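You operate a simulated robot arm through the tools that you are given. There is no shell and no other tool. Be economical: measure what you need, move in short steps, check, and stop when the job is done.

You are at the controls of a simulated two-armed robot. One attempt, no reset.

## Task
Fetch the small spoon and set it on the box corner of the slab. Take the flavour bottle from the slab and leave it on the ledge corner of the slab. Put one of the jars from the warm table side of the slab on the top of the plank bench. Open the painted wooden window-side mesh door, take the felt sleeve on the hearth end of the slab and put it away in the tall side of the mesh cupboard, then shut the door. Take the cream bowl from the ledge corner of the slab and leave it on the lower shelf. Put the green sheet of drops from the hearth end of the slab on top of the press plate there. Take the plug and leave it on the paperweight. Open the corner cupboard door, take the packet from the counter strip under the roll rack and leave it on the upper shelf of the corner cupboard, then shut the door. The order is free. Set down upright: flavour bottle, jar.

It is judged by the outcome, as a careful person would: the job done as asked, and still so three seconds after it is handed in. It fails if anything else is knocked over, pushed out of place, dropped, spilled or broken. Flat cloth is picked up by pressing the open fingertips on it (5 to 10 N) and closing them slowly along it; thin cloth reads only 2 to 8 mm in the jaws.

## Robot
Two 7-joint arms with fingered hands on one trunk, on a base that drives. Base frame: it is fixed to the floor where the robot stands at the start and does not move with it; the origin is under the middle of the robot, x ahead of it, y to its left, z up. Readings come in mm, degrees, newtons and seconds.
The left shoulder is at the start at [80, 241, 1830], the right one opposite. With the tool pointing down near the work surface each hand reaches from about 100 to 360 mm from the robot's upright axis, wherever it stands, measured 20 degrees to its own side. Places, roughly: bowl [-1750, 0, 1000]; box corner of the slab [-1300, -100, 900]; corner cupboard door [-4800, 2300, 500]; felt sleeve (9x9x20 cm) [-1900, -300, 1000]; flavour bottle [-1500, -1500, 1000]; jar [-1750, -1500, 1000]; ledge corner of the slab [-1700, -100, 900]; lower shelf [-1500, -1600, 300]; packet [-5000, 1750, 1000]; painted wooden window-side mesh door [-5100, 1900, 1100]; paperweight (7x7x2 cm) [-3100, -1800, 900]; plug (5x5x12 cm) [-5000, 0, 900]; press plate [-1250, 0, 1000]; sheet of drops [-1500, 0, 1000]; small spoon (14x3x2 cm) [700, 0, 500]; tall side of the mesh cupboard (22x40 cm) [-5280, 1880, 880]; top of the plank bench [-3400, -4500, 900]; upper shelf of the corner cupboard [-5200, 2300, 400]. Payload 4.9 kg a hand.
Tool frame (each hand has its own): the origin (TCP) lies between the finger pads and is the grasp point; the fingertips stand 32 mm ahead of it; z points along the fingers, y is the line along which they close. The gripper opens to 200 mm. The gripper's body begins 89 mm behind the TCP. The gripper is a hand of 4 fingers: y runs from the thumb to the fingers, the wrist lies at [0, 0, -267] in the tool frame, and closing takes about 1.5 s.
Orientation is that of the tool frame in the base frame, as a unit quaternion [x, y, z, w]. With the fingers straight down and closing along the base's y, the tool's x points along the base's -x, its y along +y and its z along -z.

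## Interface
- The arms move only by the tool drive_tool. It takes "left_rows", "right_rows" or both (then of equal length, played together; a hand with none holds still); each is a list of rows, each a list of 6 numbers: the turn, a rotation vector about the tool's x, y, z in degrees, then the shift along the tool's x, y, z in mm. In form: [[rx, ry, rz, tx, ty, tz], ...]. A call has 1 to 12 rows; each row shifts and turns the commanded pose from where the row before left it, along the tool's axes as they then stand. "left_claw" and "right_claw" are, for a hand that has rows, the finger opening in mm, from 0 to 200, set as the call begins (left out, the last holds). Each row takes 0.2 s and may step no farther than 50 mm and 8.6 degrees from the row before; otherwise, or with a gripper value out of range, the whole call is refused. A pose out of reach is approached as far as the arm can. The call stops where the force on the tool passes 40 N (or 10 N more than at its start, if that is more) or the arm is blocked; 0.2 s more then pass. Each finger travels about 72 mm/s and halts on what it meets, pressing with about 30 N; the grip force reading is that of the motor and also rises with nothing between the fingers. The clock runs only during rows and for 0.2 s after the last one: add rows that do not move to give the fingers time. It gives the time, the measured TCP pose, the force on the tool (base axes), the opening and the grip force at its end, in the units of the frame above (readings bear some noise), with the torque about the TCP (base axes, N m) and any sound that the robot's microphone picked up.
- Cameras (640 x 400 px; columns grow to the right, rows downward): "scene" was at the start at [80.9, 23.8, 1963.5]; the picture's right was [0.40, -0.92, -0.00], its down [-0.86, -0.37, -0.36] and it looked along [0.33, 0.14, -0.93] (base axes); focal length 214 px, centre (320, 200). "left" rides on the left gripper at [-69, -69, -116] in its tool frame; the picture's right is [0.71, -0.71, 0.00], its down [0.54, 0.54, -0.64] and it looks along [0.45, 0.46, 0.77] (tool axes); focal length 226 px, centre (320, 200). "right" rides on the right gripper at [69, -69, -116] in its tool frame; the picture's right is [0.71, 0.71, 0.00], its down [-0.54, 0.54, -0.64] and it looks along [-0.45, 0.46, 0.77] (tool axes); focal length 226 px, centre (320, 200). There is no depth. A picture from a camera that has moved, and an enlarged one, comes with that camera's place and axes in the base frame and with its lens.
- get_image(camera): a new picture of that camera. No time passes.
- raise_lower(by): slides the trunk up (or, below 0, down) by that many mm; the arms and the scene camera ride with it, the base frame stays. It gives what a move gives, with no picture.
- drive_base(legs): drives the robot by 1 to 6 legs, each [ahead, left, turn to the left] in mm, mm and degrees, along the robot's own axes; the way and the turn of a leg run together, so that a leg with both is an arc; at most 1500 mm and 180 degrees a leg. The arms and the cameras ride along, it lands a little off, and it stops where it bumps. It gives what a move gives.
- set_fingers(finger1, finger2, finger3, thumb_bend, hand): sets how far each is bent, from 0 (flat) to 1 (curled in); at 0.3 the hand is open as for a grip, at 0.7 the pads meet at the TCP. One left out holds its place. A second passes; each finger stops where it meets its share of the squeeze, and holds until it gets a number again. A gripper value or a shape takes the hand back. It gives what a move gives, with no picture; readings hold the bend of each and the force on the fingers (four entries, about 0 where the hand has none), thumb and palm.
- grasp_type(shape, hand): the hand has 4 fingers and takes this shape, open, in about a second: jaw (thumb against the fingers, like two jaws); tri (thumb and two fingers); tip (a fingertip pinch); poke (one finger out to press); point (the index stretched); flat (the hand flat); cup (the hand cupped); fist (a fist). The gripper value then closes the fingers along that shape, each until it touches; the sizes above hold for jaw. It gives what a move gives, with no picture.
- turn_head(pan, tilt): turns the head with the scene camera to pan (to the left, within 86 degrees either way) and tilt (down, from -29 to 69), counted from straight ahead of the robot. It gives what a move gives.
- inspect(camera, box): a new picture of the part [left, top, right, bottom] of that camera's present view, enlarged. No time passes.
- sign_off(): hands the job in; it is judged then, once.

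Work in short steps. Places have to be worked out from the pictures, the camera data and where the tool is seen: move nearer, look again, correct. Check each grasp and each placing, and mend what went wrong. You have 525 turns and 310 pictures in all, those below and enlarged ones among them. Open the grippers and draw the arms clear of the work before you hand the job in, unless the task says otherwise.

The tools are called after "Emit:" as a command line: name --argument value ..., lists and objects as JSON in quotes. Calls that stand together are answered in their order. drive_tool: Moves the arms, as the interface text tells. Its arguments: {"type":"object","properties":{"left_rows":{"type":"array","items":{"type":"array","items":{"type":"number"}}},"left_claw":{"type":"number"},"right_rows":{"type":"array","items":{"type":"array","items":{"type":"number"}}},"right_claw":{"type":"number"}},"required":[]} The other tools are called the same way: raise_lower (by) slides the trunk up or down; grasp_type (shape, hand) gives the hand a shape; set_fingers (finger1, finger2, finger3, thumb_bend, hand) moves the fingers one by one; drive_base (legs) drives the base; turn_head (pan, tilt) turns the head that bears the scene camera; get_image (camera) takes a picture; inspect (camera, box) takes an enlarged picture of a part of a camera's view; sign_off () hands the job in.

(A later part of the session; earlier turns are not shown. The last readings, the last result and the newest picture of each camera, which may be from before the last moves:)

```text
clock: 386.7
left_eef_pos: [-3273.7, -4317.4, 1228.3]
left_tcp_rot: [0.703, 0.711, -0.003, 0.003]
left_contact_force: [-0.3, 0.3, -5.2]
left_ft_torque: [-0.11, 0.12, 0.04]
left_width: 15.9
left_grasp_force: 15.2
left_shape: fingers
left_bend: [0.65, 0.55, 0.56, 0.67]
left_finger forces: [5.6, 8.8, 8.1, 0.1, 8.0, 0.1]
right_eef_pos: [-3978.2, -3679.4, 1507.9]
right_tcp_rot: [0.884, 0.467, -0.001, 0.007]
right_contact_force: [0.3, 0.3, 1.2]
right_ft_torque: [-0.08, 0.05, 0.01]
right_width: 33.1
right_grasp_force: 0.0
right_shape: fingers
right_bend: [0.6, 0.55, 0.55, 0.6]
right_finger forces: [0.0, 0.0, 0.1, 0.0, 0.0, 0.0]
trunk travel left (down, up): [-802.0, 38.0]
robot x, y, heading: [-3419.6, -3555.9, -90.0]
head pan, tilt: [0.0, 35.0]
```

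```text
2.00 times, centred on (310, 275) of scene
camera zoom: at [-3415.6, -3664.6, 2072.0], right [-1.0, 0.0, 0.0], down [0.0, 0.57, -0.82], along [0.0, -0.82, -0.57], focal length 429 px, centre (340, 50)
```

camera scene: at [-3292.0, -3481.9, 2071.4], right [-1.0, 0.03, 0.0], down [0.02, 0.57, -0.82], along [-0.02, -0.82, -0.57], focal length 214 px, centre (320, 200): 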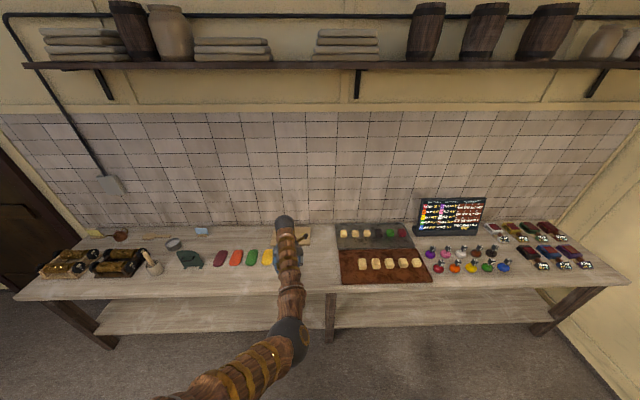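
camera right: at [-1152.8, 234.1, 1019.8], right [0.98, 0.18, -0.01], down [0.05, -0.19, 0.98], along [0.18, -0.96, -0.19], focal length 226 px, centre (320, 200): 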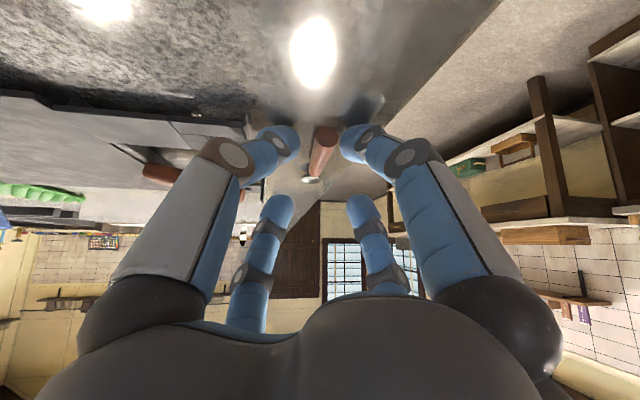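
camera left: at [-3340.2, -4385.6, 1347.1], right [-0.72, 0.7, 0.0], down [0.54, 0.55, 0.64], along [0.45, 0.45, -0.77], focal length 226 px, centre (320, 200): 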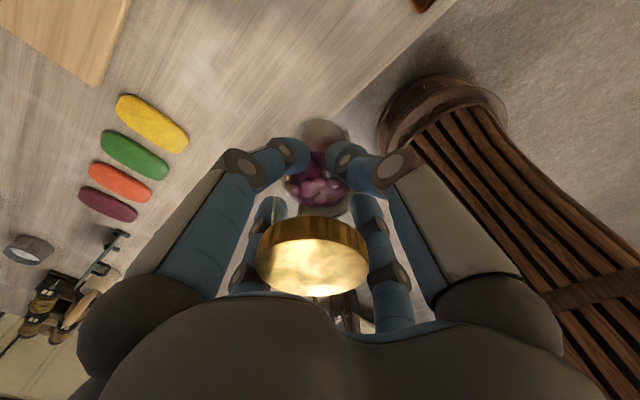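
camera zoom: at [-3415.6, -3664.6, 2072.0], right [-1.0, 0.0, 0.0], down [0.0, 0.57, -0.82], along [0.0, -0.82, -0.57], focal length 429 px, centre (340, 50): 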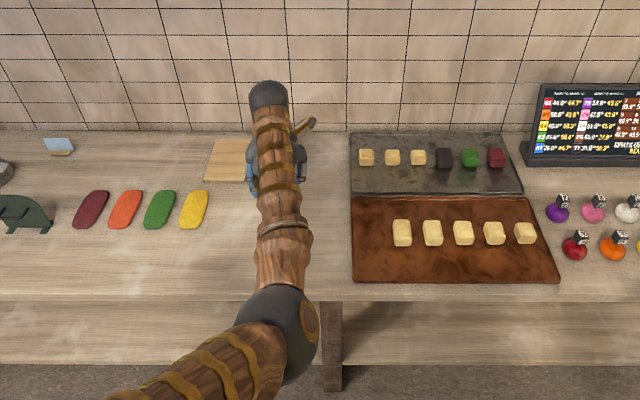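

Jar is only ~70 mm inside the edge; go 58 forward, 16 right, then lower 190.

Emit:
drive_base --legs '[[58, -16, 0]]'

Emit:
raise_lower --by -180

Emit:
get_image --camera "left"

```text
clock: 387.6
left_eef_pos: [-3290.7, -4368.9, 1232.0]
left_tcp_rot: [0.704, 0.711, -0.005, 0.004]
left_contact_force: [0.9, 2.3, -4.7]
left_ft_torque: [-0.16, 0.12, 0.02]
left_width: 15.6
left_grasp_force: 15.5
left_shape: fingers
left_bend: [0.65, 0.55, 0.56, 0.67]
left_finger forces: [5.5, 8.7, 8.3, 0.0, 7.9, 0.1]
right_eef_pos: [-3993.7, -3727.8, 1508.2]
right_tcp_rot: [0.885, 0.466, -0.001, 0.008]
right_contact_force: [0.8, 2.0, 0.3]
right_ft_torque: [-0.19, 0.04, -0.02]
right_width: 32.7
right_grasp_force: 0.1
right_shape: fingers
right_bend: [0.6, 0.55, 0.55, 0.6]
right_finger forces: [0.0, 0.0, 0.0, 0.0, 0.0, 0.0]
trunk travel left (down, up): [-802.0, 38.0]
robot x, y, heading: [-3433.0, -3610.8, -89.7]
head pan, tilt: [0.0, 35.0]
```

```text
clock: 389.6
left_eef_pos: [-3293.2, -4377.8, 1045.9]
left_tcp_rot: [0.703, 0.711, -0.002, 0.002]
left_contact_force: [0.8, -0.5, -5.2]
left_ft_torque: [-0.08, 0.06, -0.03]
left_width: 15.8
left_grasp_force: 15.1
left_shape: fingers
left_bend: [0.65, 0.55, 0.56, 0.67]
left_finger forces: [5.7, 8.8, 8.1, 0.0, 8.1, 0.1]
right_eef_pos: [-3996.5, -3739.0, 1325.9]
right_tcp_rot: [0.885, 0.466, 0.001, 0.006]
right_contact_force: [-0.3, -0.3, -0.8]
right_ft_torque: [-0.01, -0.02, 0.0]
right_width: 33.2
right_grasp_force: 0.0
right_shape: fingers
right_bend: [0.6, 0.55, 0.55, 0.6]
right_finger forces: [0.0, 0.0, 0.1, 0.0, 0.0, 0.1]
trunk travel left (down, up): [-622.0, 218.0]
robot x, y, heading: [-3435.8, -3614.1, -89.7]
head pan, tilt: [0.0, 35.0]
```

```text
156 pictures are left
camera left: at [-3359.9, -4447.0, 1164.3], right [-0.71, 0.7, 0.0], down [0.54, 0.55, 0.64], along [0.45, 0.46, -0.77], focal length 226 px, centre (320, 200)
```

left: 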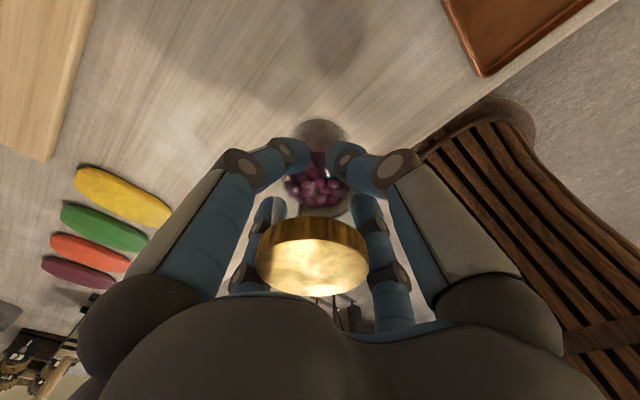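

Lower further in steps with the arm.

Emit:
drive_tool --left_rows '[[0, 0, 0, 0, 0, 6], [0, 0, 0, 0, 0, 6], [0, 0, 0, 0, 0, 6], [0, 0, 0, 0, 0, 0]]'

Emit:
drive_tool --left_rows '[[0, 0, 0, 0, 0, 5], [0, 0, 0, 0, 0, 5], [0, 0, 0, 0, 0, 0]]'

Emit:
get_image --camera "left"

```text
clock: 390.6
left_eef_pos: [-3292.7, -4380.8, 1028.0]
left_tcp_rot: [0.703, 0.711, -0.001, 0.001]
left_contact_force: [-0.7, 0.3, -5.4]
left_ft_torque: [-0.05, 0.08, -0.02]
left_width: 16.0
left_grasp_force: 15.2
left_shape: fingers
left_bend: [0.65, 0.55, 0.56, 0.67]
left_finger forces: [5.7, 8.8, 8.1, 0.1, 8.1, 0.0]
right_eef_pos: [-3998.4, -3740.1, 1324.2]
right_tcp_rot: [0.885, 0.465, 0.002, 0.006]
right_contact_force: [-0.6, -0.1, -0.2]
right_ft_torque: [0.03, -0.04, 0.03]
right_width: 33.0
right_grasp_force: 0.0
right_shape: fingers
right_bend: [0.6, 0.55, 0.55, 0.6]
right_finger forces: [0.0, 0.0, 0.1, 0.0, 0.0, 0.0]
trunk travel left (down, up): [-622.0, 218.0]
robot x, y, heading: [-3437.0, -3608.8, -89.9]
head pan, tilt: [0.0, 35.0]
```

```text
clock: 391.4
left_eef_pos: [-3293.4, -4378.8, 1018.0]
left_tcp_rot: [0.703, 0.711, -0.001, 0.002]
left_contact_force: [0.0, -0.2, -5.9]
left_ft_torque: [-0.05, 0.05, 0.01]
left_width: 15.6
left_grasp_force: 15.5
left_shape: fingers
left_bend: [0.65, 0.55, 0.56, 0.67]
left_finger forces: [5.7, 8.9, 8.1, 0.1, 8.2, 0.0]
right_eef_pos: [-3999.0, -3739.5, 1324.6]
right_tcp_rot: [0.885, 0.466, 0.002, 0.006]
right_contact_force: [-0.3, 0.2, -0.6]
right_ft_torque: [0.01, 0.0, 0.01]
right_width: 32.7
right_grasp_force: 0.1
right_shape: fingers
right_bend: [0.6, 0.55, 0.55, 0.6]
right_finger forces: [0.0, 0.1, 0.0, 0.0, 0.0, 0.0]
trunk travel left (down, up): [-622.0, 218.0]
robot x, y, heading: [-3437.4, -3613.7, -90.0]
head pan, tilt: [0.0, 35.0]
```

```text
155 pictures are left
camera left: at [-3359.7, -4448.5, 1135.7], right [-0.71, 0.7, 0.0], down [0.54, 0.55, 0.64], along [0.45, 0.46, -0.77], focal length 226 px, centre (320, 200)
```

left: 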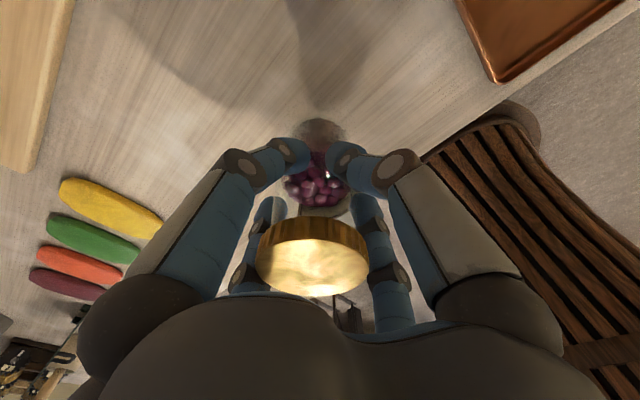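

Shadow is converging; continue.

Emit:
drive_tool --left_rows '[[0, 0, 0, 0, 0, 5], [0, 0, 0, 0, 0, 5], [0, 0, 0, 0, 0, 0]]'

Emit:
drive_tool --left_rows '[[0, 0, 0, 0, 0, 5], [0, 0, 0, 0, 0, 5], [0, 0, 0, 0, 0, 0]]'

```text
clock: 392.2
left_eef_pos: [-3293.9, -4379.4, 1007.2]
left_tcp_rot: [0.703, 0.711, -0.001, 0.001]
left_contact_force: [-1.7, 0.7, -4.8]
left_ft_torque: [-0.05, 0.09, 0.0]
left_width: 15.8
left_grasp_force: 16.0
left_shape: fingers
left_bend: [0.65, 0.55, 0.56, 0.67]
left_finger forces: [5.5, 8.9, 8.2, 0.0, 8.1, 0.0]
right_eef_pos: [-3998.8, -3739.3, 1326.4]
right_tcp_rot: [0.885, 0.465, 0.003, 0.007]
right_contact_force: [0.5, -0.5, 0.3]
right_ft_torque: [0.0, -0.01, -0.02]
right_width: 33.0
right_grasp_force: 0.0
right_shape: fingers
right_bend: [0.6, 0.55, 0.55, 0.6]
right_finger forces: [0.0, 0.1, 0.0, 0.0, 0.0, 0.0]
trunk travel left (down, up): [-622.0, 218.0]
robot x, y, heading: [-3432.8, -3615.0, -89.8]
head pan, tilt: [0.0, 35.0]
```

```text
clock: 393.1
left_eef_pos: [-3294.5, -4379.0, 996.5]
left_tcp_rot: [0.704, 0.711, -0.001, 0.001]
left_contact_force: [0.2, 0.1, -5.9]
left_ft_torque: [-0.07, 0.08, 0.03]
left_width: 15.6
left_grasp_force: 14.9
left_shape: fingers
left_bend: [0.65, 0.55, 0.56, 0.67]
left_finger forces: [5.6, 8.8, 8.2, 0.1, 8.0, 0.1]
right_eef_pos: [-3998.2, -3740.6, 1325.2]
right_tcp_rot: [0.885, 0.465, 0.002, 0.005]
right_contact_force: [0.6, 0.1, -0.4]
right_ft_torque: [-0.01, -0.02, -0.01]
right_width: 33.0
right_grasp_force: 0.1
right_shape: fingers
right_bend: [0.6, 0.55, 0.55, 0.6]
right_finger forces: [0.0, 0.0, 0.0, 0.0, 0.1, 0.0]
trunk travel left (down, up): [-622.0, 218.0]
robot x, y, heading: [-3435.1, -3612.0, -89.8]
head pan, tilt: [0.0, 35.0]
```

Emit:
drive_tool --left_rows '[[0, 0, 0, 0, 0, 5], [0, 0, 0, 0, 0, 5], [0, 0, 0, 0, 0, 0]]'

Emit:
get_image --camera "left"

```text
clock: 393.9
left_eef_pos: [-3292.8, -4377.8, 987.3]
left_tcp_rot: [0.703, 0.711, -0.001, 0.001]
left_contact_force: [0.0, 0.5, -5.7]
left_ft_torque: [-0.04, 0.08, -0.02]
left_width: 16.0
left_grasp_force: 15.2
left_shape: fingers
left_bend: [0.65, 0.55, 0.56, 0.67]
left_finger forces: [5.5, 8.8, 8.2, 0.0, 8.1, 0.0]
right_eef_pos: [-3997.0, -3740.0, 1325.1]
right_tcp_rot: [0.885, 0.466, 0.002, 0.006]
right_contact_force: [0.1, 0.3, -0.4]
right_ft_torque: [0.0, 0.01, -0.02]
right_width: 32.7
right_grasp_force: 0.1
right_shape: fingers
right_bend: [0.6, 0.55, 0.55, 0.6]
right_finger forces: [0.1, 0.1, 0.0, 0.0, 0.0, 0.0]
trunk travel left (down, up): [-622.0, 218.0]
robot x, y, heading: [-3435.8, -3612.8, -90.0]
head pan, tilt: [0.0, 35.0]
```

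```text
154 pictures are left
camera left: at [-3360.3, -4447.2, 1105.0], right [-0.71, 0.7, 0.0], down [0.54, 0.55, 0.64], along [0.45, 0.46, -0.77], focal length 226 px, centre (320, 200)
```

left: 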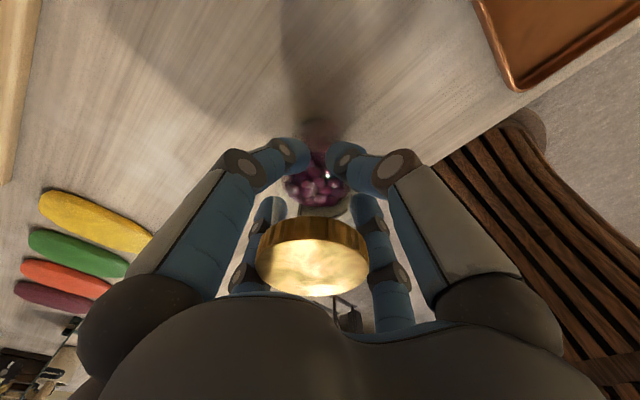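

Emit:
drive_tool --left_rows '[[0, 0, 0, 0, 0, 4], [0, 0, 0, 0, 0, 4], [0, 0, 0, 0, 0, 0]]'

Emit:
drive_tool --left_rows '[[0, 0, 0, 0, 0, 4], [0, 0, 0, 0, 0, 4], [0, 0, 0, 0, 0, 0]]'

Emit:
drive_tool --left_rows '[[0, 0, 0, 0, 0, 4], [0, 0, 0, 0, 0, 4], [0, 0, 0, 0, 0, 0]]'

```text
clock: 394.6
left_eef_pos: [-3293.0, -4378.2, 979.1]
left_tcp_rot: [0.703, 0.711, -0.001, 0.002]
left_contact_force: [-0.2, 0.1, -5.8]
left_ft_torque: [-0.03, 0.07, 0.0]
left_width: 15.8
left_grasp_force: 15.2
left_shape: fingers
left_bend: [0.66, 0.55, 0.56, 0.67]
left_finger forces: [5.4, 8.8, 8.1, 0.0, 8.1, 0.0]
right_eef_pos: [-3997.6, -3740.0, 1326.3]
right_tcp_rot: [0.885, 0.465, 0.003, 0.005]
right_contact_force: [-0.7, -0.3, 0.8]
right_ft_torque: [0.01, 0.0, 0.04]
right_width: 33.1
right_grasp_force: 0.0
right_shape: fingers
right_bend: [0.6, 0.55, 0.55, 0.6]
right_finger forces: [0.1, 0.0, 0.1, 0.1, 0.1, 0.1]
trunk travel left (down, up): [-622.0, 218.0]
robot x, y, heading: [-3436.2, -3612.0, -90.1]
head pan, tilt: [0.0, 35.0]
```

```text
clock: 395.4
left_eef_pos: [-3293.7, -4378.4, 973.7]
left_tcp_rot: [0.704, 0.71, -0.003, 0.002]
left_contact_force: [-4.4, -2.6, 9.9]
left_ft_torque: [0.11, -0.13, 0.03]
left_width: 15.6
left_grasp_force: 18.3
left_shape: fingers
left_bend: [0.65, 0.55, 0.56, 0.67]
left_finger forces: [6.6, 9.2, 9.6, 0.0, 11.7, 0.1]
right_eef_pos: [-3998.3, -3739.5, 1324.9]
right_tcp_rot: [0.885, 0.466, 0.002, 0.006]
right_contact_force: [0.4, -0.1, -0.8]
right_ft_torque: [-0.01, 0.02, -0.06]
right_width: 32.8
right_grasp_force: 0.1
right_shape: fingers
right_bend: [0.6, 0.55, 0.55, 0.6]
right_finger forces: [0.1, 0.0, 0.0, 0.1, 0.1, 0.1]
trunk travel left (down, up): [-622.0, 218.0]
robot x, y, heading: [-3434.9, -3613.9, -89.7]
head pan, tilt: [0.0, 35.0]
```

```text
clock: 396.4
left_eef_pos: [-3297.1, -4379.4, 969.0]
left_tcp_rot: [0.705, 0.71, -0.005, 0.004]
left_contact_force: [-4.5, 5.7, 22.8]
left_ft_torque: [0.64, -0.26, 0.05]
left_width: 15.0
left_grasp_force: 19.0
left_shape: fingers
left_bend: [0.66, 0.55, 0.55, 0.67]
left_finger forces: [6.2, 9.8, 13.0, 0.0, 10.7, 0.1]
right_eef_pos: [-3998.4, -3738.3, 1324.4]
right_tcp_rot: [0.885, 0.466, 0.002, 0.007]
right_contact_force: [-0.6, -0.5, -0.4]
right_ft_torque: [0.04, 0.04, -0.04]
right_width: 32.9
right_grasp_force: 0.1
right_shape: fingers
right_bend: [0.6, 0.55, 0.55, 0.6]
right_finger forces: [0.0, 0.0, 0.0, 0.0, 0.0, 0.0]
trunk travel left (down, up): [-622.0, 218.0]
robot x, y, heading: [-3435.6, -3611.7, -90.3]
head pan, tilt: [0.0, 35.0]
stopped in row 3 (left hand): the force on the tool passed its limit at 41 N (the readings are from after the stop); the commanded pose is now the measured one
```

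Seated on the bench (z≈857). Ease up 3 mm and release evenly.

Emit:
drive_tool --left_rows '[[0, 0, 0, 0, 0, -3], [0, 0, 0, 0, 0, 0]]'

Emit:
set_fingers --hand "left" --finger1 0.5 --finger2 0.45 --finger3 0.45 --thumb_bend 0.5

Emit:
get_image --camera "left"

```text
clock: 397.0
left_eef_pos: [-3294.0, -4378.5, 971.2]
left_tcp_rot: [0.704, 0.71, -0.004, 0.004]
left_contact_force: [-4.3, -2.8, 11.5]
left_ft_torque: [0.2, -0.15, 0.04]
left_width: 15.2
left_grasp_force: 19.2
left_shape: fingers
left_bend: [0.66, 0.55, 0.56, 0.67]
left_finger forces: [7.2, 9.5, 10.2, 0.1, 11.5, 0.1]
right_eef_pos: [-3998.3, -3737.7, 1325.9]
right_tcp_rot: [0.886, 0.464, 0.002, 0.008]
right_contact_force: [-0.1, 1.0, 0.4]
right_ft_torque: [0.02, -0.01, -0.01]
right_width: 32.9
right_grasp_force: 0.0
right_shape: fingers
right_bend: [0.6, 0.55, 0.55, 0.6]
right_finger forces: [0.1, 0.1, 0.0, 0.0, 0.0, 0.0]
trunk travel left (down, up): [-622.0, 218.0]
robot x, y, heading: [-3438.2, -3610.2, -90.0]
head pan, tilt: [0.0, 35.0]
```

```text
clock: 398.0
left_eef_pos: [-3292.1, -4381.0, 968.6]
left_tcp_rot: [0.704, 0.71, -0.003, 0.003]
left_contact_force: [-0.2, -0.2, -0.5]
left_ft_torque: [0.01, 0.01, -0.03]
left_width: 68.7
left_grasp_force: 0.0
left_shape: fingers
left_bend: [0.5, 0.45, 0.45, 0.5]
left_finger forces: [0.1, 0.0, 0.0, 0.0, 0.0, 0.0]
right_eef_pos: [-3998.7, -3740.7, 1325.0]
right_tcp_rot: [0.886, 0.464, 0.002, 0.006]
right_contact_force: [0.4, -0.6, 0.8]
right_ft_torque: [0.0, -0.03, 0.03]
right_width: 33.2
right_grasp_force: 0.1
right_shape: fingers
right_bend: [0.6, 0.55, 0.55, 0.6]
right_finger forces: [0.0, 0.1, 0.0, 0.1, 0.1, 0.1]
trunk travel left (down, up): [-622.0, 218.0]
robot x, y, heading: [-3437.2, -3615.6, -89.9]
head pan, tilt: [0.0, 35.0]
```

```text
153 pictures are left
camera left: at [-3360.2, -4448.6, 1086.8], right [-0.71, 0.7, -0.01], down [0.54, 0.55, 0.64], along [0.45, 0.45, -0.77], focal length 226 px, centre (320, 200)
```

left: 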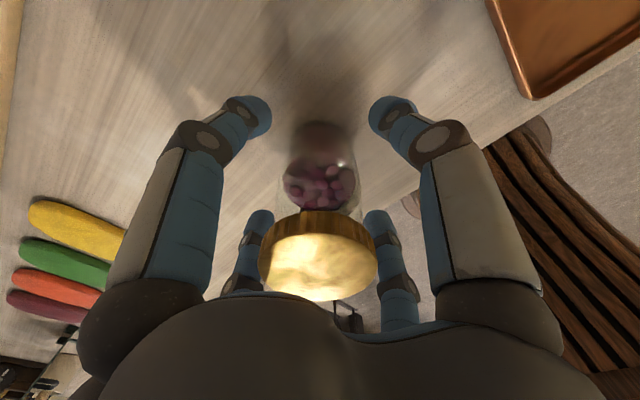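

Jar stands free. Open wide and raise straight up.

Emit:
set_fingers --hand "left" --finger1 0.4 --finger2 0.4 --finger3 0.4 --thumb_bend 0.4

Emit:
raise_lower --by 215

Emit:
drive_base --legs '[[-300, 0, 0]]'

Emit:
inspect --camera "scene" --box '[150, 190, 470, 360]'

```text
clock: 399.0
left_eef_pos: [-3293.7, -4381.3, 968.1]
left_tcp_rot: [0.704, 0.71, -0.004, 0.004]
left_contact_force: [0.2, -0.8, -0.3]
left_ft_torque: [0.02, -0.03, 0.01]
left_width: 105.1
left_grasp_force: 0.1
left_shape: fingers
left_bend: [0.4, 0.4, 0.4, 0.4]
left_finger forces: [0.1, 0.1, 0.0, 0.1, 0.0, 0.0]
right_eef_pos: [-3997.1, -3738.1, 1325.9]
right_tcp_rot: [0.885, 0.465, 0.002, 0.006]
right_contact_force: [-0.2, 1.2, 0.4]
right_ft_torque: [-0.02, 0.03, 0.03]
right_width: 33.0
right_grasp_force: 0.2
right_shape: fingers
right_bend: [0.6, 0.55, 0.55, 0.6]
right_finger forces: [0.0, 0.1, 0.0, 0.0, 0.0, 0.0]
trunk travel left (down, up): [-622.0, 218.0]
robot x, y, heading: [-3438.3, -3609.1, -90.1]
head pan, tilt: [0.0, 35.0]
```

```text
clock: 401.3
left_eef_pos: [-3292.6, -4379.8, 1182.9]
left_tcp_rot: [0.704, 0.71, -0.003, 0.004]
left_contact_force: [-0.9, 0.4, -0.1]
left_ft_torque: [0.03, -0.01, -0.01]
left_width: 105.0
left_grasp_force: 0.0
left_shape: fingers
left_bend: [0.4, 0.4, 0.4, 0.4]
left_finger forces: [0.0, 0.1, 0.1, 0.0, 0.1, 0.2]
right_eef_pos: [-3998.9, -3739.2, 1540.5]
right_tcp_rot: [0.886, 0.464, 0.002, 0.007]
right_contact_force: [-0.1, 0.8, 0.1]
right_ft_torque: [-0.01, -0.02, 0.03]
right_width: 33.0
right_grasp_force: 0.0
right_shape: fingers
right_bend: [0.6, 0.55, 0.55, 0.6]
right_finger forces: [0.0, 0.1, 0.1, 0.0, 0.1, 0.1]
trunk travel left (down, up): [-837.0, 3.0]
robot x, y, heading: [-3434.1, -3611.4, -90.2]
head pan, tilt: [0.0, 35.0]
```

```text
clock: 403.3
left_eef_pos: [-3292.3, -4087.4, 1180.9]
left_tcp_rot: [0.703, 0.711, -0.003, 0.001]
left_contact_force: [0.7, -0.2, -0.2]
left_ft_torque: [0.03, -0.03, 0.0]
left_width: 104.7
left_grasp_force: 0.1
left_shape: fingers
left_bend: [0.4, 0.4, 0.4, 0.4]
left_finger forces: [0.0, 0.1, 0.0, 0.0, 0.0, 0.0]
right_eef_pos: [-3996.9, -3447.8, 1541.3]
right_tcp_rot: [0.885, 0.465, 0.003, 0.004]
right_contact_force: [-0.5, -0.9, -0.1]
right_ft_torque: [0.03, 0.01, -0.02]
right_width: 32.8
right_grasp_force: 0.1
right_shape: fingers
right_bend: [0.6, 0.55, 0.55, 0.6]
right_finger forces: [0.0, 0.0, 0.1, 0.0, 0.0, 0.1]
trunk travel left (down, up): [-837.0, 3.0]
robot x, y, heading: [-3431.5, -3317.2, -89.8]
head pan, tilt: [0.0, 35.0]
```

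```text
2.00 times, centred on (310, 275) of scene
camera zoom: at [-3436.0, -3438.7, 2106.1], right [-1.0, 0.0, 0.0], down [0.0, 0.58, -0.82], along [0.0, -0.82, -0.58], focal length 429 px, centre (340, 50)
```

zoom: 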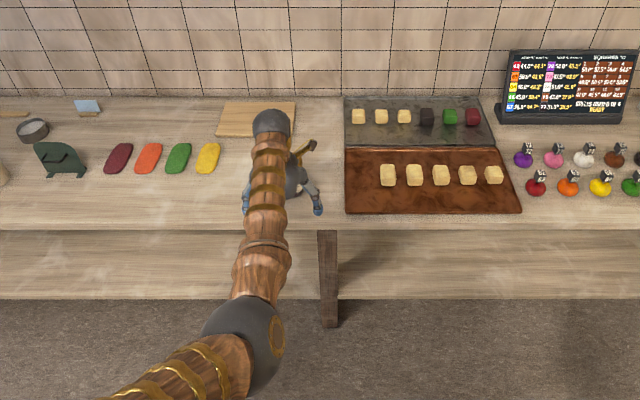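

The arm hides the jar; check with the left camera.

Emit:
get_image --camera "left"

```text
151 pictures are left
camera left: at [-3358.9, -4155.4, 1299.4], right [-0.71, 0.7, 0.0], down [0.54, 0.55, 0.64], along [0.45, 0.45, -0.77], focal length 226 px, centre (320, 200)
```

left: 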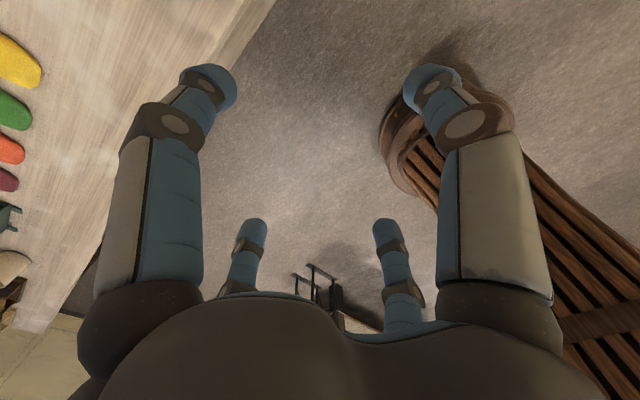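

I'll verify the jar from the other heading as I leave. Head back to the corridor for the felt sleeve.

Emit:
drive_base --legs '[[0, 950, 0]]'

Emit:
turn_head --pan -40 --tilt 30

Emit:
get_image --camera "scene"

```text
clock: 408.3
left_eef_pos: [-2335.3, -4083.2, 1183.9]
left_tcp_rot: [0.704, 0.71, -0.004, 0.004]
left_contact_force: [-0.9, 0.3, 0.1]
left_ft_torque: [0.03, -0.01, 0.03]
left_width: 105.2
left_grasp_force: 0.1
left_shape: fingers
left_bend: [0.4, 0.4, 0.4, 0.4]
left_finger forces: [0.1, 0.0, 0.0, 0.1, 0.0, 0.0]
right_eef_pos: [-3042.1, -3444.2, 1540.0]
right_tcp_rot: [0.885, 0.466, 0.002, 0.006]
right_contact_force: [0.4, 0.0, 1.3]
right_ft_torque: [-0.03, -0.05, -0.03]
right_width: 33.2
right_grasp_force: 0.1
right_shape: fingers
right_bend: [0.6, 0.55, 0.55, 0.6]
right_finger forces: [0.0, 0.1, 0.1, 0.1, 0.0, 0.0]
trunk travel left (down, up): [-837.0, 3.0]
robot x, y, heading: [-2475.8, -3314.8, -89.8]
head pan, tilt: [0.0, 35.0]
```

```text
clock: 409.4
left_eef_pos: [-2334.2, -4083.9, 1183.9]
left_tcp_rot: [0.704, 0.71, -0.004, 0.003]
left_contact_force: [0.0, -0.6, 0.1]
left_ft_torque: [-0.03, 0.03, -0.02]
left_width: 104.8
left_grasp_force: 0.1
left_shape: fingers
left_bend: [0.4, 0.4, 0.4, 0.4]
left_finger forces: [0.0, 0.0, 0.1, 0.0, 0.1, 0.1]
right_eef_pos: [-3038.7, -3443.6, 1540.0]
right_tcp_rot: [0.885, 0.466, 0.001, 0.005]
right_contact_force: [0.2, 0.5, -0.8]
right_ft_torque: [-0.01, -0.01, 0.03]
right_width: 32.9
right_grasp_force: 0.0
right_shape: fingers
right_bend: [0.6, 0.55, 0.55, 0.6]
right_finger forces: [0.0, 0.0, 0.0, 0.0, 0.0, 0.0]
trunk travel left (down, up): [-837.0, 3.0]
robot x, y, heading: [-2480.4, -3313.8, -90.2]
head pan, tilt: [-40.0, 30.0]
```

```text
150 pictures are left
camera scene: at [-2535.2, -3413.7, 2114.4], right [-0.77, 0.64, 0.0], down [0.32, 0.38, -0.87], along [-0.56, -0.66, -0.5], focal length 214 px, centre (320, 200)
```

scene: 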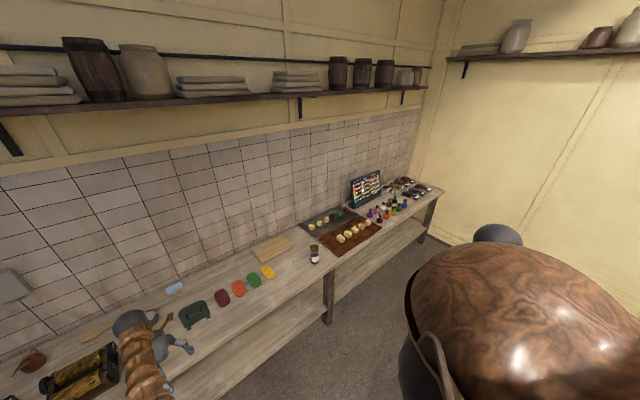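

Jar stands upright on the bench. Turn and drive up the corridor to the sleeve.

Emit:
drive_base --legs '[[0, 0, -180], [1500, 0, 0], [1300, 0, 0], [0, 0, -90]]'

Emit:
turn_head --pan 0 --tilt 50

Emit:
get_image --camera "scene"

```text
clock: 433.9
left_eef_pos: [-1825.7, -428.1, 1184.1]
left_tcp_rot: [-0.005, 1.0, 0.0, 0.005]
left_contact_force: [-0.2, 0.4, 0.7]
left_ft_torque: [-0.02, -0.01, 0.03]
left_width: 105.0
left_grasp_force: 0.1
left_shape: fingers
left_bend: [0.4, 0.4, 0.4, 0.4]
left_finger forces: [0.0, 0.0, 0.0, 0.1, 0.0, 0.0]
right_eef_pos: [-2467.1, -1132.1, 1540.2]
right_tcp_rot: [0.298, 0.955, 0.005, 0.002]
right_contact_force: [0.3, 0.5, 0.1]
right_ft_torque: [0.01, 0.01, 0.0]
right_width: 32.8
right_grasp_force: 0.0
right_shape: fingers
right_bend: [0.6, 0.55, 0.55, 0.6]
right_finger forces: [0.0, 0.0, 0.1, 0.0, 0.1, 0.1]
trunk travel left (down, up): [-837.0, 3.0]
robot x, y, heading: [-2590.2, -568.2, 0.1]
head pan, tilt: [-40.0, 30.0]
```

```text
clock: 435.0
left_eef_pos: [-1826.0, -428.7, 1183.6]
left_tcp_rot: [-0.004, 1.0, 0.001, 0.005]
left_contact_force: [-0.1, -0.3, -1.6]
left_ft_torque: [0.01, -0.01, 0.01]
left_width: 105.1
left_grasp_force: 0.0
left_shape: fingers
left_bend: [0.4, 0.4, 0.4, 0.4]
left_finger forces: [0.1, 0.1, 0.1, 0.0, 0.0, 0.0]
right_eef_pos: [-2466.8, -1132.8, 1539.9]
right_tcp_rot: [0.297, 0.955, 0.005, 0.003]
right_contact_force: [-0.4, -0.1, 0.9]
right_ft_torque: [0.01, -0.01, 0.02]
right_width: 33.1
right_grasp_force: 0.1
right_shape: fingers
right_bend: [0.6, 0.55, 0.55, 0.6]
right_finger forces: [0.0, 0.1, 0.0, 0.0, 0.0, 0.0]
trunk travel left (down, up): [-837.0, 3.0]
robot x, y, heading: [-2587.6, -567.8, 0.3]
head pan, tilt: [0.0, 50.0]
```

```text
149 pictures are left
camera scene: at [-2487.3, -568.4, 2084.9], right [0.0, -1.0, 0.0], down [-0.77, 0.0, -0.64], along [0.64, 0.0, -0.77], focal length 214 px, centre (320, 200)
```

scene: 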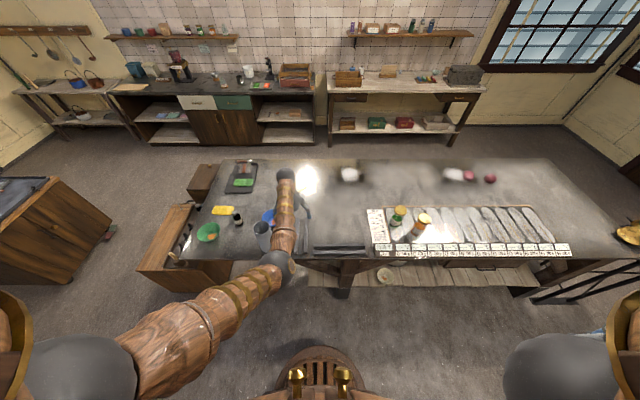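

Retract the left hand off the slab, tilt it forward 55° and roll 45° for a side grasp.

Emit:
drive_tool --left_rows '[[0, 0, 0, 40, 0, 0], [0, 0, 0, 40, 0, 0], [0, 0, 0, 40, 0, 0], [0, 0, 0, 40, 0, 0], [0, 0, 0, 40, 0, 0], [0, -8, 0, 0, 0, 0], [0, -8, 0, 0, 0, 0], [0, -8, 0, 0, 0, 0], [0, -8, 0, 0, 0, 0], [0, -8, 0, 0, 0, 0], [0, -8, 0, 0, 0, 0], [0, -7, 0, 0, 0, 0]]'

Emit:
drive_tool --left_rows '[[0, 0, 7.5, 0, 0, 0], [0, 0, 7.5, 0, 0, 0], [0, 0, 7.5, 0, 0, 0], [0, 0, 7.5, 0, 0, 0], [0, 0, 7.5, 0, 0, 0], [0, 0, 7.5, 0, 0, 0], [0, 0, 0, 0, 0, 0]]'

Emit:
get_image --camera "left"

```text
clock: 437.6
left_eef_pos: [-2025.2, -431.3, 1181.7]
left_tcp_rot: [-0.004, 0.884, 0.002, 0.467]
left_contact_force: [-0.1, 0.2, -0.7]
left_ft_torque: [-0.01, 0.0, 0.02]
left_width: 105.1
left_grasp_force: 0.0
left_shape: fingers
left_bend: [0.4, 0.4, 0.4, 0.4]
left_finger forces: [0.1, 0.0, 0.0, 0.0, 0.1, 0.0]
right_eef_pos: [-2467.4, -1132.2, 1540.6]
right_tcp_rot: [0.297, 0.955, 0.005, 0.003]
right_contact_force: [-0.3, -0.1, -0.7]
right_ft_torque: [0.02, -0.01, 0.01]
right_width: 33.0
right_grasp_force: 0.1
right_shape: fingers
right_bend: [0.6, 0.55, 0.55, 0.6]
right_finger forces: [0.0, 0.1, 0.0, 0.0, 0.1, 0.1]
trunk travel left (down, up): [-837.0, 3.0]
robot x, y, heading: [-2592.4, -564.5, -0.2]
head pan, tilt: [0.0, 50.0]
```

```text
clock: 439.2
left_eef_pos: [-2025.4, -430.7, 1183.6]
left_tcp_rot: [0.335, 0.818, 0.18, 0.43]
left_contact_force: [-0.6, 0.5, 0.3]
left_ft_torque: [0.01, -0.04, 0.01]
left_width: 105.1
left_grasp_force: 0.0
left_shape: fingers
left_bend: [0.4, 0.4, 0.4, 0.4]
left_finger forces: [0.0, 0.0, 0.1, 0.1, 0.1, 0.1]
right_eef_pos: [-2467.2, -1132.5, 1539.6]
right_tcp_rot: [0.297, 0.955, 0.005, 0.003]
right_contact_force: [-0.6, -0.2, -0.6]
right_ft_torque: [0.0, -0.01, 0.01]
right_width: 32.8
right_grasp_force: 0.1
right_shape: fingers
right_bend: [0.6, 0.55, 0.55, 0.6]
right_finger forces: [0.0, 0.0, 0.1, 0.0, 0.1, 0.0]
trunk travel left (down, up): [-837.0, 3.0]
robot x, y, heading: [-2596.4, -570.3, -0.2]
head pan, tilt: [0.0, 50.0]
```

```text
148 pictures are left
camera left: at [-2119.3, -528.2, 1249.3], right [-0.56, 0.0, -0.83], down [-0.54, 0.76, 0.36], along [0.63, 0.65, -0.43], focal length 226 px, centre (320, 200)
```

left: 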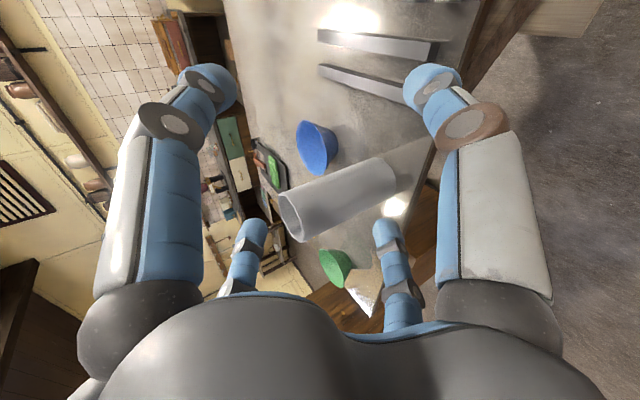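

Sleeve axis ≈(-1887,-271). Slide left 160, lower 113, set fingers, then look before advancing.

Emit:
drive_base --legs '[[0, 160, 0]]'

Emit:
raise_lower --by -113

Emit:
set_fingers --hand "left" --finger1 0.36 --finger2 0.36 --finger3 0.36 --thumb_bend 0.36

Emit:
get_image --camera "left"

```text
clock: 440.6
left_eef_pos: [-2025.9, -270.7, 1182.0]
left_tcp_rot: [0.334, 0.819, 0.182, 0.43]
left_contact_force: [-0.3, 0.3, -1.3]
left_ft_torque: [0.01, -0.04, 0.03]
left_width: 104.9
left_grasp_force: 0.1
left_shape: fingers
left_bend: [0.4, 0.4, 0.4, 0.4]
left_finger forces: [0.0, 0.0, 0.0, 0.0, 0.0, 0.0]
right_eef_pos: [-2463.5, -974.9, 1539.3]
right_tcp_rot: [0.295, 0.955, 0.007, 0.002]
right_contact_force: [-0.3, -0.3, -0.2]
right_ft_torque: [0.05, -0.01, -0.01]
right_width: 32.9
right_grasp_force: 0.1
right_shape: fingers
right_bend: [0.6, 0.55, 0.55, 0.6]
right_finger forces: [0.0, 0.0, 0.0, 0.0, 0.0, 0.0]
trunk travel left (down, up): [-837.0, 3.0]
robot x, y, heading: [-2593.5, -406.1, -0.0]
head pan, tilt: [0.0, 50.0]
```

```text
clock: 442.1
left_eef_pos: [-2025.3, -266.3, 1069.8]
left_tcp_rot: [0.333, 0.819, 0.181, 0.43]
left_contact_force: [0.6, 0.8, 0.8]
left_ft_torque: [0.04, 0.0, 0.05]
left_width: 105.1
left_grasp_force: 0.1
left_shape: fingers
left_bend: [0.4, 0.4, 0.4, 0.4]
left_finger forces: [0.1, 0.1, 0.0, 0.1, 0.0, 0.0]
right_eef_pos: [-2463.9, -970.9, 1426.2]
right_tcp_rot: [0.294, 0.956, 0.006, 0.002]
right_contact_force: [0.7, -0.2, -0.4]
right_ft_torque: [0.01, 0.0, 0.01]
right_width: 32.9
right_grasp_force: 0.0
right_shape: fingers
right_bend: [0.6, 0.55, 0.55, 0.6]
right_finger forces: [0.1, 0.0, 0.1, 0.0, 0.0, 0.0]
trunk travel left (down, up): [-724.0, 116.0]
robot x, y, heading: [-2593.5, -405.7, 0.2]
head pan, tilt: [0.0, 50.0]
```

```text
clock: 443.1
left_eef_pos: [-2026.2, -266.1, 1069.5]
left_tcp_rot: [0.333, 0.82, 0.18, 0.43]
left_contact_force: [0.2, 0.3, 0.0]
left_ft_torque: [-0.01, 0.01, -0.02]
left_width: 119.1
left_grasp_force: 0.1
left_shape: fingers
left_bend: [0.36, 0.36, 0.36, 0.36]
left_finger forces: [0.1, 0.0, 0.1, 0.0, 0.0, 0.0]
right_eef_pos: [-2463.3, -970.7, 1428.4]
right_tcp_rot: [0.295, 0.956, 0.005, 0.002]
right_contact_force: [0.4, 0.3, 0.4]
right_ft_torque: [-0.05, 0.01, 0.01]
right_width: 33.2
right_grasp_force: 0.0
right_shape: fingers
right_bend: [0.6, 0.55, 0.55, 0.6]
right_finger forces: [0.1, 0.1, 0.0, 0.1, 0.1, 0.0]
trunk travel left (down, up): [-724.0, 116.0]
robot x, y, heading: [-2591.8, -405.6, 0.0]
head pan, tilt: [0.0, 50.0]
```

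```text
147 pictures are left
camera left: at [-2119.3, -364.5, 1136.5], right [-0.56, -0.01, -0.83], down [-0.54, 0.76, 0.36], along [0.62, 0.65, -0.43], focal length 226 px, centre (320, 200)
```

left: 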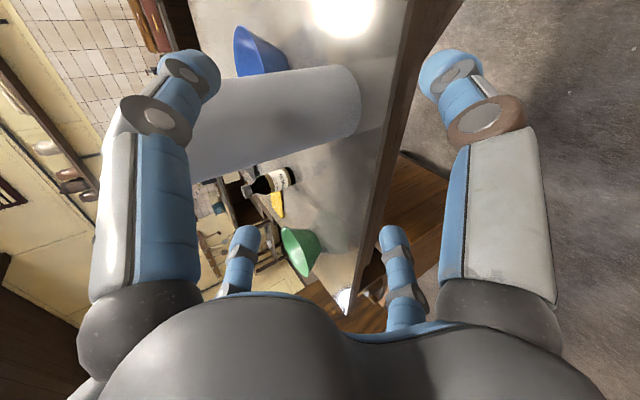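

Aligned. Advance 105, check, then the rest.

Emit:
drive_base --legs '[[105, -4, 0]]'

Emit:
get_image --camera "left"

```text
clock: 444.2
left_eef_pos: [-1930.5, -270.0, 1072.7]
left_tcp_rot: [0.332, 0.818, 0.181, 0.432]
left_contact_force: [-1.6, 0.9, 0.7]
left_ft_torque: [0.02, 0.0, -0.01]
left_width: 119.2
left_grasp_force: 0.1
left_shape: fingers
left_bend: [0.36, 0.36, 0.36, 0.36]
left_finger forces: [0.1, 0.0, 0.0, 0.0, 0.0, 0.0]
right_eef_pos: [-2372.0, -974.4, 1428.8]
right_tcp_rot: [0.295, 0.955, 0.006, 0.006]
right_contact_force: [-1.6, 0.1, 0.1]
right_ft_torque: [0.01, -0.07, -0.02]
right_width: 33.2
right_grasp_force: 0.0
right_shape: fingers
right_bend: [0.6, 0.55, 0.55, 0.6]
right_finger forces: [0.0, 0.0, 0.1, 0.0, 0.0, 0.1]
trunk travel left (down, up): [-724.0, 116.0]
robot x, y, heading: [-2490.9, -410.7, 0.1]
head pan, tilt: [0.0, 50.0]
```

```text
146 pictures are left
camera left: at [-2025.1, -368.5, 1139.2], right [-0.56, -0.01, -0.83], down [-0.54, 0.76, 0.36], along [0.63, 0.65, -0.43], focal length 226 px, centre (320, 200)
```

left: 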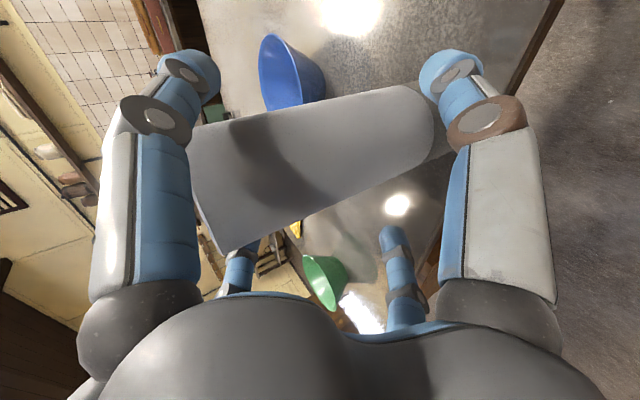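

Emit:
drive_base --legs '[[40, 0, 0]]'

Emit:
get_image --camera "left"

```text
clock: 445.1
left_eef_pos: [-1892.0, -270.7, 1072.2]
left_tcp_rot: [0.332, 0.818, 0.182, 0.432]
left_contact_force: [-1.1, 1.5, 0.7]
left_ft_torque: [0.02, -0.03, 0.03]
left_width: 119.1
left_grasp_force: 0.0
left_shape: fingers
left_bend: [0.36, 0.36, 0.36, 0.36]
left_finger forces: [0.0, 0.0, 0.0, 0.0, 0.1, 0.0]
right_eef_pos: [-2332.1, -975.4, 1428.4]
right_tcp_rot: [0.295, 0.955, 0.006, 0.006]
right_contact_force: [-1.5, -0.3, -0.4]
right_ft_torque: [0.01, -0.09, 0.01]
right_width: 33.0
right_grasp_force: 0.1
right_shape: fingers
right_bend: [0.6, 0.55, 0.55, 0.6]
right_finger forces: [0.0, 0.0, 0.0, 0.0, 0.1, 0.0]
trunk travel left (down, up): [-724.0, 116.0]
robot x, y, heading: [-2451.8, -409.4, 0.1]
head pan, tilt: [0.0, 50.0]
```

```text
145 pictures are left
camera left: at [-1986.3, -368.6, 1138.7], right [-0.56, -0.01, -0.83], down [-0.54, 0.76, 0.36], along [0.63, 0.65, -0.43], focal length 226 px, centre (320, 200)
```

left: 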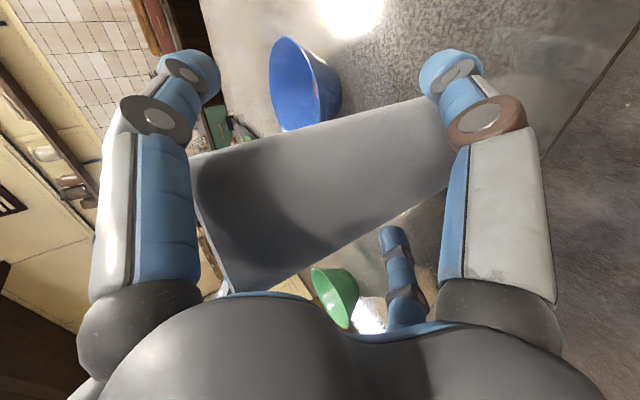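

Sleeve is inside the grip. Close.

Emit:
set_fingers --hand "left" --finger1 0.5 --finger2 0.5 --finger3 0.5 --thumb_bend 0.5

Emit:
get_image --camera "left"

```text
clock: 446.1
left_eef_pos: [-1886.1, -270.2, 1068.7]
left_tcp_rot: [0.333, 0.82, 0.181, 0.429]
left_contact_force: [-1.5, -0.4, 7.7]
left_ft_torque: [-0.21, 0.44, -0.03]
left_width: 75.4
left_grasp_force: 10.7
left_shape: fingers
left_bend: [0.48, 0.47, 0.48, 0.48]
left_finger forces: [4.3, 6.2, 3.9, 0.0, 6.6, 0.1]
right_eef_pos: [-2324.8, -973.8, 1428.0]
right_tcp_rot: [0.296, 0.955, 0.005, 0.003]
right_contact_force: [0.2, 0.3, -0.5]
right_ft_torque: [-0.02, 0.01, -0.02]
right_width: 33.0
right_grasp_force: 0.1
right_shape: fingers
right_bend: [0.6, 0.55, 0.55, 0.6]
right_finger forces: [0.0, 0.1, 0.0, 0.1, 0.0, 0.0]
trunk travel left (down, up): [-724.0, 116.0]
robot x, y, heading: [-2459.0, -412.7, -0.0]
head pan, tilt: [0.0, 50.0]
```

```text
144 pictures are left
camera left: at [-1980.0, -368.7, 1136.3], right [-0.57, -0.01, -0.82], down [-0.54, 0.76, 0.36], along [0.62, 0.65, -0.43], focal length 226 px, centre (320, 200)
```

left: 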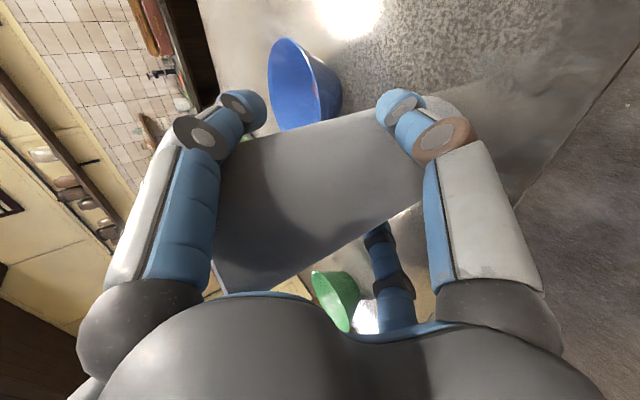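

Balanced contact on all four. Firm slightly and lift 60.

Emit:
set_fingers --hand "left" --finger1 0.53 --finger2 0.53 --finger3 0.53 --thumb_bend 0.53

Emit:
raise_lower --by 60

Emit:
get_image --camera "left"

```text
clock: 447.1
left_eef_pos: [-1888.3, -270.4, 1069.7]
left_tcp_rot: [0.333, 0.819, 0.182, 0.43]
left_contact_force: [-2.3, -1.2, 7.9]
left_ft_torque: [-0.27, 0.58, 0.0]
left_width: 72.0
left_grasp_force: 17.8
left_shape: fingers
left_bend: [0.5, 0.48, 0.49, 0.49]
left_finger forces: [8.2, 10.7, 6.5, 0.0, 10.7, 0.0]
right_eef_pos: [-2325.7, -975.1, 1426.8]
right_tcp_rot: [0.296, 0.955, 0.005, 0.002]
right_contact_force: [0.2, 0.1, -1.0]
right_ft_torque: [0.0, 0.0, 0.01]
right_width: 33.1
right_grasp_force: 0.1
right_shape: fingers
right_bend: [0.6, 0.55, 0.55, 0.6]
right_finger forces: [0.0, 0.0, 0.0, 0.1, 0.0, 0.0]
trunk travel left (down, up): [-724.0, 116.0]
robot x, y, heading: [-2454.9, -411.7, 0.0]
head pan, tilt: [0.0, 50.0]
```

```text
clock: 448.1
left_eef_pos: [-1886.9, -270.5, 1128.9]
left_tcp_rot: [0.333, 0.82, 0.181, 0.429]
left_contact_force: [1.3, -0.4, -2.0]
left_ft_torque: [-0.02, 0.03, -0.01]
left_width: 68.9
left_grasp_force: 16.5
left_shape: fingers
left_bend: [0.5, 0.49, 0.49, 0.5]
left_finger forces: [8.6, 10.3, 5.5, 0.1, 6.9, 0.1]
right_eef_pos: [-2324.8, -974.4, 1488.0]
right_tcp_rot: [0.296, 0.955, 0.005, 0.003]
right_contact_force: [0.2, 0.7, 1.0]
right_ft_torque: [0.0, 0.01, 0.01]
right_width: 33.1
right_grasp_force: 0.0
right_shape: fingers
right_bend: [0.6, 0.55, 0.55, 0.6]
right_finger forces: [0.0, 0.1, 0.0, 0.1, 0.0, 0.0]
trunk travel left (down, up): [-784.0, 56.0]
robot x, y, heading: [-2452.5, -412.1, 0.4]
head pan, tilt: [0.0, 50.0]
```

```text
143 pictures are left
camera left: at [-1980.3, -368.5, 1195.7], right [-0.57, -0.01, -0.82], down [-0.54, 0.76, 0.36], along [0.62, 0.65, -0.43], focal length 226 px, centre (320, 200)
```

left: 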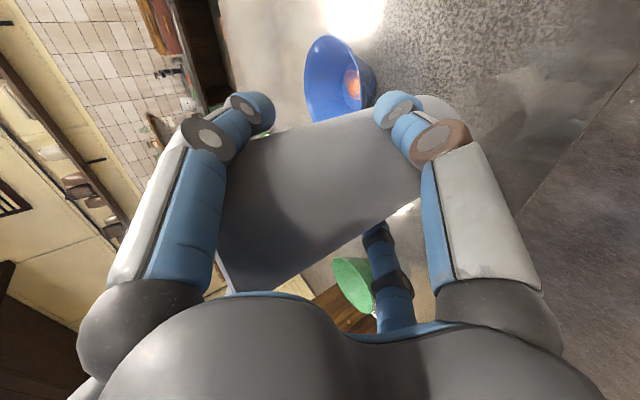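

Sleeve secured. Back off, slide to open floor at y≈540, and turn to face −x.

Emit:
drive_base --legs '[[-110, 0, 0], [0, 950, 0], [0, 0, 180]]'

Emit:
turn_head --pan -20 --tilt 25

Emit:
get_image --camera "scene"

```text
clock: 461.1
left_eef_pos: [-3124.0, 470.1, 1128.2]
left_tcp_rot: [0.802, -0.374, -0.438, 0.159]
left_contact_force: [0.6, -0.1, -1.1]
left_ft_torque: [0.0, -0.02, 0.01]
left_width: 68.7
left_grasp_force: 14.9
left_shape: fingers
left_bend: [0.5, 0.49, 0.49, 0.5]
left_finger forces: [8.4, 9.9, 5.2, 0.0, 6.4, 0.0]
right_eef_pos: [-2615.6, 1125.9, 1488.2]
right_tcp_rot: [0.939, -0.344, -0.003, 0.005]
right_contact_force: [-0.6, 1.0, 0.0]
right_ft_torque: [0.03, -0.04, 0.01]
right_width: 33.1
right_grasp_force: 0.0
right_shape: fingers
right_bend: [0.6, 0.55, 0.55, 0.6]
right_finger forces: [0.0, 0.0, 0.1, 0.0, 0.0, 0.0]
trunk travel left (down, up): [-784.0, 56.0]
robot x, y, heading: [-2545.6, 553.5, 174.2]
head pan, tilt: [0.0, 50.0]
```

```text
clock: 462.0
left_eef_pos: [-3123.2, 470.7, 1128.0]
left_tcp_rot: [0.802, -0.375, -0.438, 0.158]
left_contact_force: [-0.2, -0.5, -0.7]
left_ft_torque: [-0.02, 0.0, -0.02]
left_width: 68.7
left_grasp_force: 14.7
left_shape: fingers
left_bend: [0.5, 0.49, 0.49, 0.5]
left_finger forces: [8.5, 9.9, 5.2, 0.1, 6.4, 0.1]
right_eef_pos: [-2614.9, 1125.0, 1488.3]
right_tcp_rot: [0.939, -0.344, -0.003, 0.005]
right_contact_force: [0.1, -0.7, -0.2]
right_ft_torque: [-0.03, -0.04, 0.0]
right_width: 33.2
right_grasp_force: 0.1
right_shape: fingers
right_bend: [0.6, 0.55, 0.55, 0.6]
right_finger forces: [0.0, 0.0, 0.0, 0.1, 0.0, 0.0]
trunk travel left (down, up): [-784.0, 56.0]
robot x, y, heading: [-2547.2, 553.1, 174.4]
head pan, tilt: [-20.0, 25.0]
```

```text
142 pictures are left
camera scene: at [-2659.3, 598.2, 2069.3], right [0.43, 0.9, 0.0], down [0.38, -0.18, -0.91], along [-0.82, 0.39, -0.42], focal length 214 px, centre (320, 200)
```

scene: 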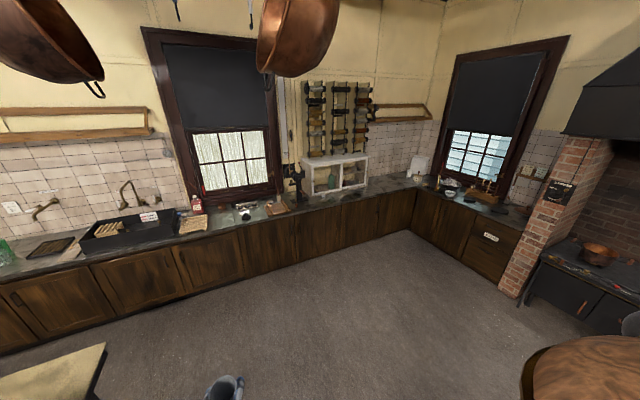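

Enlarge the cupboard area.

Emit:
inspect --camera "scene" --box '[270, 70, 430, 220]'

```text
2.67 times, centred on (350, 145) of scene
camera zoom: at [-2659.3, 598.2, 2069.3], right [0.43, 0.9, 0.0], down [0.38, -0.18, -0.91], along [-0.82, 0.39, -0.42], focal length 572 px, centre (240, 347)
```

zoom: 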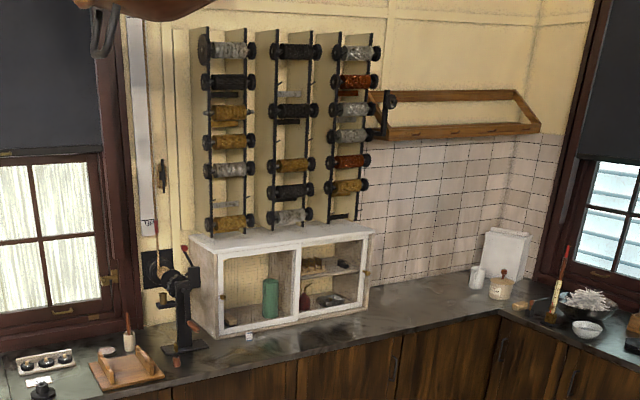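

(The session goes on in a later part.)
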